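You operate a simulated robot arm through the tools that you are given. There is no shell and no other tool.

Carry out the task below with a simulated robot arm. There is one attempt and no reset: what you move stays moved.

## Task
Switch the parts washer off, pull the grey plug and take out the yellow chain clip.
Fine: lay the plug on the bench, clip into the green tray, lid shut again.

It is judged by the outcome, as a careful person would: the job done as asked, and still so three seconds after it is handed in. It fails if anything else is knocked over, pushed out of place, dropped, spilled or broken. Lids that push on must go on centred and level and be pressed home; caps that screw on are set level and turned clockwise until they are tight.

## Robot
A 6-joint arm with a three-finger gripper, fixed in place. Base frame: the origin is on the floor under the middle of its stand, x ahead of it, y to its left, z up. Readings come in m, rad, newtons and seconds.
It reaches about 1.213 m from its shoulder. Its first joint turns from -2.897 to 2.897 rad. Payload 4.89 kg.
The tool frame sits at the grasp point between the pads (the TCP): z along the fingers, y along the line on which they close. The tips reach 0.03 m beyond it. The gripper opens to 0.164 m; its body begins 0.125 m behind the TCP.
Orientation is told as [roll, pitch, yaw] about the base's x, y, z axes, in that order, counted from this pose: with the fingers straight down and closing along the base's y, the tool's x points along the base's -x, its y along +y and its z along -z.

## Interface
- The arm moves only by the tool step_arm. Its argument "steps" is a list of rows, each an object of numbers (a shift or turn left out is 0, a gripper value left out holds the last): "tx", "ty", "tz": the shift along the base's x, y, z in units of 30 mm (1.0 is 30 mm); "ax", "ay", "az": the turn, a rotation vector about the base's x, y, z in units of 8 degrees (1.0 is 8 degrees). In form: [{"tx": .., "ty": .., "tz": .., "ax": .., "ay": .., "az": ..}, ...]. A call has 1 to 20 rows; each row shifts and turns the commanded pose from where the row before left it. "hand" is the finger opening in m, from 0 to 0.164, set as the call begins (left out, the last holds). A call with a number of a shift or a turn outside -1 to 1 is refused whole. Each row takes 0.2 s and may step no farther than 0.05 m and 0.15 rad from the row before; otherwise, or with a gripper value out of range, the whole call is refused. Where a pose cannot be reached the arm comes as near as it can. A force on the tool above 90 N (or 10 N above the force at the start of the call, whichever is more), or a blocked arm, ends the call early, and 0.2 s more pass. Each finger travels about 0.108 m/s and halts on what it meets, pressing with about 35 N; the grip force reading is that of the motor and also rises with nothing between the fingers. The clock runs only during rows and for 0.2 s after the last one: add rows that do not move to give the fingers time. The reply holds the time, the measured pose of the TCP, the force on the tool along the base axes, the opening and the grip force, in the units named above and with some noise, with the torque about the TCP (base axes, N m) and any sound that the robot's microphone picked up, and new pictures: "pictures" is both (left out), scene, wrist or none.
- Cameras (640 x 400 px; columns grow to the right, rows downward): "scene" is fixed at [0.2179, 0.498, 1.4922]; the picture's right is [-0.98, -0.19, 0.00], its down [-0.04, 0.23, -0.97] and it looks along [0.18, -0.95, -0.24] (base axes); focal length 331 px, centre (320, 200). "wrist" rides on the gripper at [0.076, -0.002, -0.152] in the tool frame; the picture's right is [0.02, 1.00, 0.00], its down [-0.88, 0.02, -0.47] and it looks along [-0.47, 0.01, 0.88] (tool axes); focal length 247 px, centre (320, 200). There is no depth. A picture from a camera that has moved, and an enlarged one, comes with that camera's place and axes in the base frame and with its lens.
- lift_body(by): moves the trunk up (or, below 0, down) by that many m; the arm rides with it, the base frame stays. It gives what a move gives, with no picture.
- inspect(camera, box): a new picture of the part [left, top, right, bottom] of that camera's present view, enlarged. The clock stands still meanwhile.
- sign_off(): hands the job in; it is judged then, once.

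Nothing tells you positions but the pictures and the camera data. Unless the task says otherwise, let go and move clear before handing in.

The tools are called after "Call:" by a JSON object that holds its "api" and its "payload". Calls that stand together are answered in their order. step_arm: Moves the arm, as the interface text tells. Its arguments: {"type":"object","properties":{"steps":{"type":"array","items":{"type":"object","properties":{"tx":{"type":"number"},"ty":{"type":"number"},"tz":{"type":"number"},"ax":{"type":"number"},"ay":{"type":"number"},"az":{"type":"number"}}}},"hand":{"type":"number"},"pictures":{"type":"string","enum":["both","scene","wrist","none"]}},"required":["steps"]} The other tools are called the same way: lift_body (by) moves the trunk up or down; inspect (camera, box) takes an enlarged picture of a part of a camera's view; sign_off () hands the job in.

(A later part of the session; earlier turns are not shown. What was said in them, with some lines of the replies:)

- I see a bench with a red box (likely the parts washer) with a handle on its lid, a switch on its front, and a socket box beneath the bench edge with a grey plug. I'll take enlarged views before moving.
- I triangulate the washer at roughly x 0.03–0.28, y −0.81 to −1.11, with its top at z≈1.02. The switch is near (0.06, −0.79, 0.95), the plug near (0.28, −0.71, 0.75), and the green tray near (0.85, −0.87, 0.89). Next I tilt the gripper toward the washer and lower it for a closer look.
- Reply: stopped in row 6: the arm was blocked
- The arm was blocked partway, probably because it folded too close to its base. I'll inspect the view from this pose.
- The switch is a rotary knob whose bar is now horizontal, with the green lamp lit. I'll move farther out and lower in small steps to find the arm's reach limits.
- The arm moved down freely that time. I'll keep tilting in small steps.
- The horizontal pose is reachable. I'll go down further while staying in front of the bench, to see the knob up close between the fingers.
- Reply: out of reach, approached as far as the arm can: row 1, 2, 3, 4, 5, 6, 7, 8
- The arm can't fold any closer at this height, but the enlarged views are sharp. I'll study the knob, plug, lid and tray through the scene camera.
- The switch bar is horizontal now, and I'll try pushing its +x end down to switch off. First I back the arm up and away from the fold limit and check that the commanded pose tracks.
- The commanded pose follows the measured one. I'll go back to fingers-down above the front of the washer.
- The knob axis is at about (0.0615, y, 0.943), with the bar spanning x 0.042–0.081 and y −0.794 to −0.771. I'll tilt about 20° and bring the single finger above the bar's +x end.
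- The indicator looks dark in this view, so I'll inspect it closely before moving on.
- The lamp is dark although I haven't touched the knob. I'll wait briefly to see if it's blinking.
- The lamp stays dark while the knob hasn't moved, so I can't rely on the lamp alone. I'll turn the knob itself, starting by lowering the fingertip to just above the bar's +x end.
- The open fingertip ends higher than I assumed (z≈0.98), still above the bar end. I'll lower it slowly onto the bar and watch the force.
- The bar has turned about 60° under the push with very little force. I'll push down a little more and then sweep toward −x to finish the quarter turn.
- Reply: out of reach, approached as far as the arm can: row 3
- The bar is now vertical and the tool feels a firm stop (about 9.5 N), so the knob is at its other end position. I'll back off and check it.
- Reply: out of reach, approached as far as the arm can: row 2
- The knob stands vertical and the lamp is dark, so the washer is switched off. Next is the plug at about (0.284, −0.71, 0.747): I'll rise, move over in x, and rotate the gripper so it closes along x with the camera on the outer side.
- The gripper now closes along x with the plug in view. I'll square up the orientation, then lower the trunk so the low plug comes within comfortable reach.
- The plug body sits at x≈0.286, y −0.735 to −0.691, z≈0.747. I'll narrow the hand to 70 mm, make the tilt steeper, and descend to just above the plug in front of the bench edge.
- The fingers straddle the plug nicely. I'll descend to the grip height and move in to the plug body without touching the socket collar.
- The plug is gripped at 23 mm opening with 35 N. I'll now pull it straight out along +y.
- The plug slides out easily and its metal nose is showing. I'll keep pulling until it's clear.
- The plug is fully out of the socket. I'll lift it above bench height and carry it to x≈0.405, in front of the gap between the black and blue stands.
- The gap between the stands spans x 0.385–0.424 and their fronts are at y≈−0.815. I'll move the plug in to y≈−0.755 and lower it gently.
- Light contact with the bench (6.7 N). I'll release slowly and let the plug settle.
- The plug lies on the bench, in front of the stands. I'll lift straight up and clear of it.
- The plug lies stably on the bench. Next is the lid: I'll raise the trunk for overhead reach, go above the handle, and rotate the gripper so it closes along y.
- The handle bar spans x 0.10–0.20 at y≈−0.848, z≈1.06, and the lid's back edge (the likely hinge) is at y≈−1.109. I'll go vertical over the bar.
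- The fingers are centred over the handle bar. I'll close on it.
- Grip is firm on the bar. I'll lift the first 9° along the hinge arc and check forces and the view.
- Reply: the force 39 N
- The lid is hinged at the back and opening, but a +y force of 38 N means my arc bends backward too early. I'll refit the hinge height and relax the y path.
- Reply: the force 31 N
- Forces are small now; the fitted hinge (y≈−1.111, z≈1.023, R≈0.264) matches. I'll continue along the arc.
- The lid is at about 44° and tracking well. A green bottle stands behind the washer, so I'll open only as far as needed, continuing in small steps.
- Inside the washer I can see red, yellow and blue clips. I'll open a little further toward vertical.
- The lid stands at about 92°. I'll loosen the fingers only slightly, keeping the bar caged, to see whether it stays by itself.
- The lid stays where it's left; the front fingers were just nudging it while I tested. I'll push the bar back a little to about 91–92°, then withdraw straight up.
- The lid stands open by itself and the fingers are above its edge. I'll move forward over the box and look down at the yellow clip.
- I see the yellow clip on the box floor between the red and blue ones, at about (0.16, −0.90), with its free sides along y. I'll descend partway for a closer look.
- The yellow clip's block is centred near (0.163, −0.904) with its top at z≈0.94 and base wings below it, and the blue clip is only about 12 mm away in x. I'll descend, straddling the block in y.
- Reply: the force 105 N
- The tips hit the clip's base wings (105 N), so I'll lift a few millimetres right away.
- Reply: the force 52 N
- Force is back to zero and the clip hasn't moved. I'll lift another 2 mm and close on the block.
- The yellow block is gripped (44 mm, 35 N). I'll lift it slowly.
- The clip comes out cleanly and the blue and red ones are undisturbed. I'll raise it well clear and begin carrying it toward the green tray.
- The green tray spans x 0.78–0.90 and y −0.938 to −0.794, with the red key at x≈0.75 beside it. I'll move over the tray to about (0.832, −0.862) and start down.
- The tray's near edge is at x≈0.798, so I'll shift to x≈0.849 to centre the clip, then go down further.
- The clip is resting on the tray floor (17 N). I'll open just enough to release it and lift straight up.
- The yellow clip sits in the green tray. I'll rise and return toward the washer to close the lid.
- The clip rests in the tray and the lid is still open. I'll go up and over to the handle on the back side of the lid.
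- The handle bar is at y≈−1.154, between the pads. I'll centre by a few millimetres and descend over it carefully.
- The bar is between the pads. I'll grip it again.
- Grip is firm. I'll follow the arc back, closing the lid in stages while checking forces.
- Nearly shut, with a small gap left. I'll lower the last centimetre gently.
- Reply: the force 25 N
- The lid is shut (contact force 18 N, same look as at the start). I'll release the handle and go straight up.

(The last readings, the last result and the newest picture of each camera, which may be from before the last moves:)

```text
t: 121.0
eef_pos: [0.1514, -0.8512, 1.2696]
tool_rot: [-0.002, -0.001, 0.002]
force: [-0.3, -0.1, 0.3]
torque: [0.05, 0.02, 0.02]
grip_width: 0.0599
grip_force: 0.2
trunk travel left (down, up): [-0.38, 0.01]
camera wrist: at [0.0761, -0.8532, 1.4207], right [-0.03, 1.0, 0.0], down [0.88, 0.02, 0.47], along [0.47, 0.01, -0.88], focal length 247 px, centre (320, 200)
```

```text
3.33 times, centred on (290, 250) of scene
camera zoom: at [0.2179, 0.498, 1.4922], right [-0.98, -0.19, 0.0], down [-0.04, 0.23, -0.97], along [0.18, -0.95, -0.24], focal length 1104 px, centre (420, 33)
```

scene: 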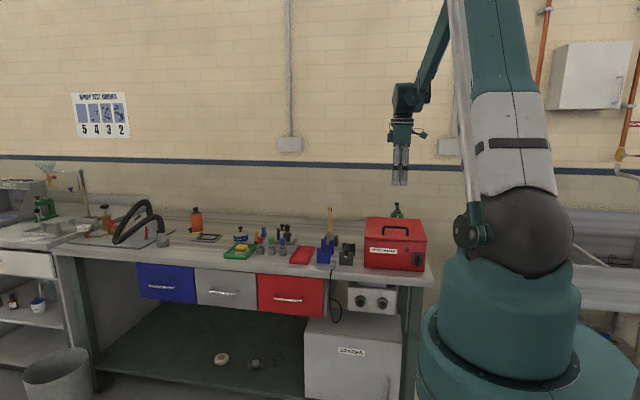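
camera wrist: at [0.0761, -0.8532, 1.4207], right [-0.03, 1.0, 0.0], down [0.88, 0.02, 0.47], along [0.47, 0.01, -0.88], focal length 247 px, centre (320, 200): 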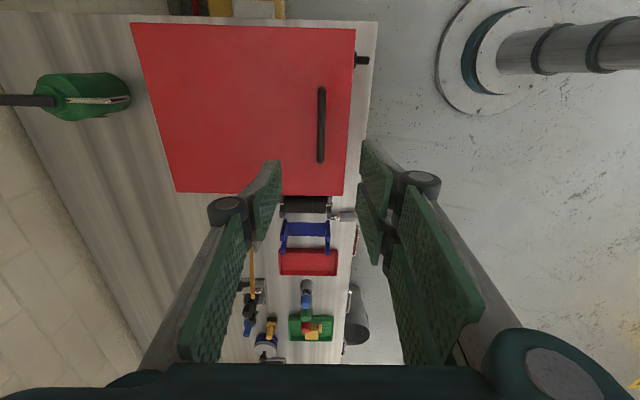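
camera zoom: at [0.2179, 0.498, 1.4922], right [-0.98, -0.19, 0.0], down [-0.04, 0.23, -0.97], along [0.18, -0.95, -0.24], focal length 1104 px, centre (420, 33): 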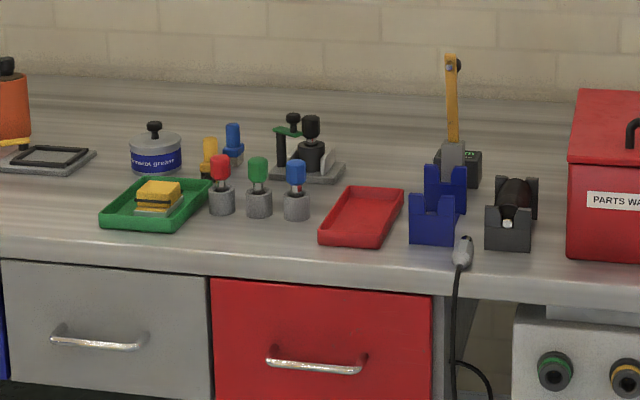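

Call:
{"api": "inspect", "payload": {"camera": "scene", "box": [405, 245, 430, 272]}}

Call:
{"api": "inspect", "payload": {"camera": "scene", "box": [320, 250, 350, 300]}}

Call:
{"api": "inspect", "payload": {"camera": "wrist", "box": [120, 10, 400, 220]}}

```text
14.81 times, centred on (418, 258) of scene
camera zoom: at [0.2179, 0.498, 1.4922], right [-0.98, -0.19, 0.0], down [-0.04, 0.23, -0.97], along [0.18, -0.95, -0.24], focal length 4905 px, centre (-1124, -667)
```

zoom: 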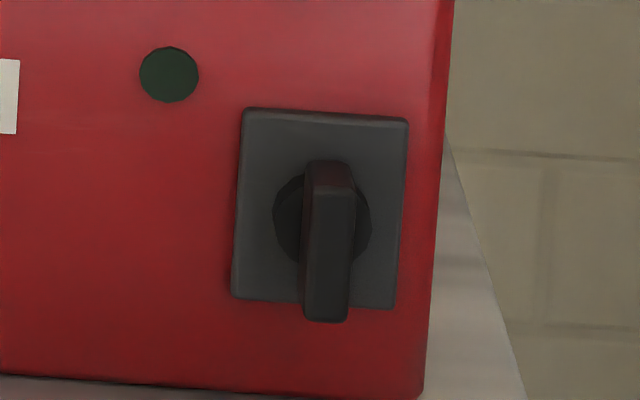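

```text
8.00 times, centred on (335, 275) of scene
camera zoom: at [0.2179, 0.498, 1.4922], right [-0.98, -0.19, 0.0], down [-0.04, 0.23, -0.97], along [0.18, -0.95, -0.24], focal length 2649 px, centre (200, -400)
```

zoom: 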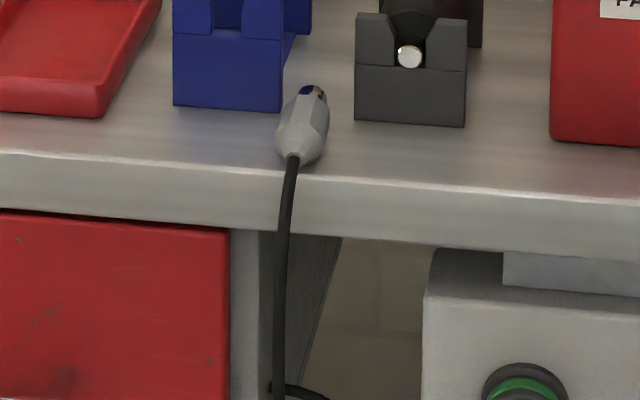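

```text
1.90 times, centred on (260, 115) of wrist
camera zoom: at [0.0761, -0.8532, 1.4207], right [-0.03, 1.0, 0.0], down [0.88, 0.02, 0.47], along [0.47, 0.01, -0.88], focal length 470 px, centre (434, 362)
```

zoom: 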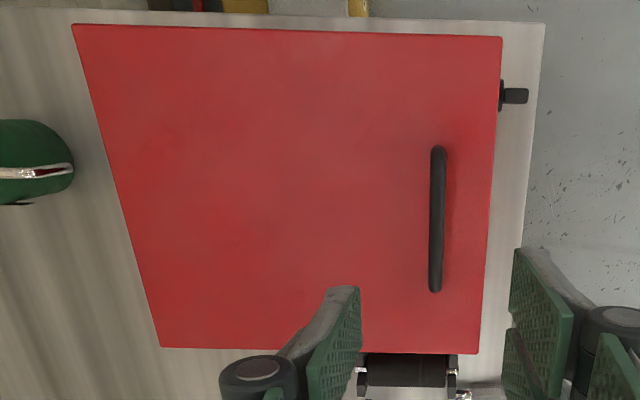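

Everything looks as asked: the knob is at its off stop with the lamp dark, and the lid is shut. The plug lies on the bench, the yellow clip is in the green tray, and the gripper is clear. I'm handing the job in.

Call:
{"api": "sign_off", "payload": {}}

```text
The job is handed in.
```

The job is done and handed in. The washer is switched off, the grey plug is lying on the bench, the yellow chain clip is in the green tray, and the lid is shut again.

- **Switch:** I turned the knob a quarter turn to its stop. The green lamp went dark on its own while the knob was still in its starting position, so it doesn't confirm the switch is off. The knob plate has no markings either, so I took the far stop as off.
- **Plug:** It came out easily. It lies on the bench in front of the black and blue stands, with its cord hanging over the front edge.
- **Clip:** While lining up the grip, the fingers pressed on the clip's base at about 105 N for a moment. I backed off straight away, and the clip had not shifted and looked undamaged. The red and blue clips are still in the washer.
- **Lid:** It is fully down, and the gripper is clear of everything.

I saw nothing else knocked over or out of place.
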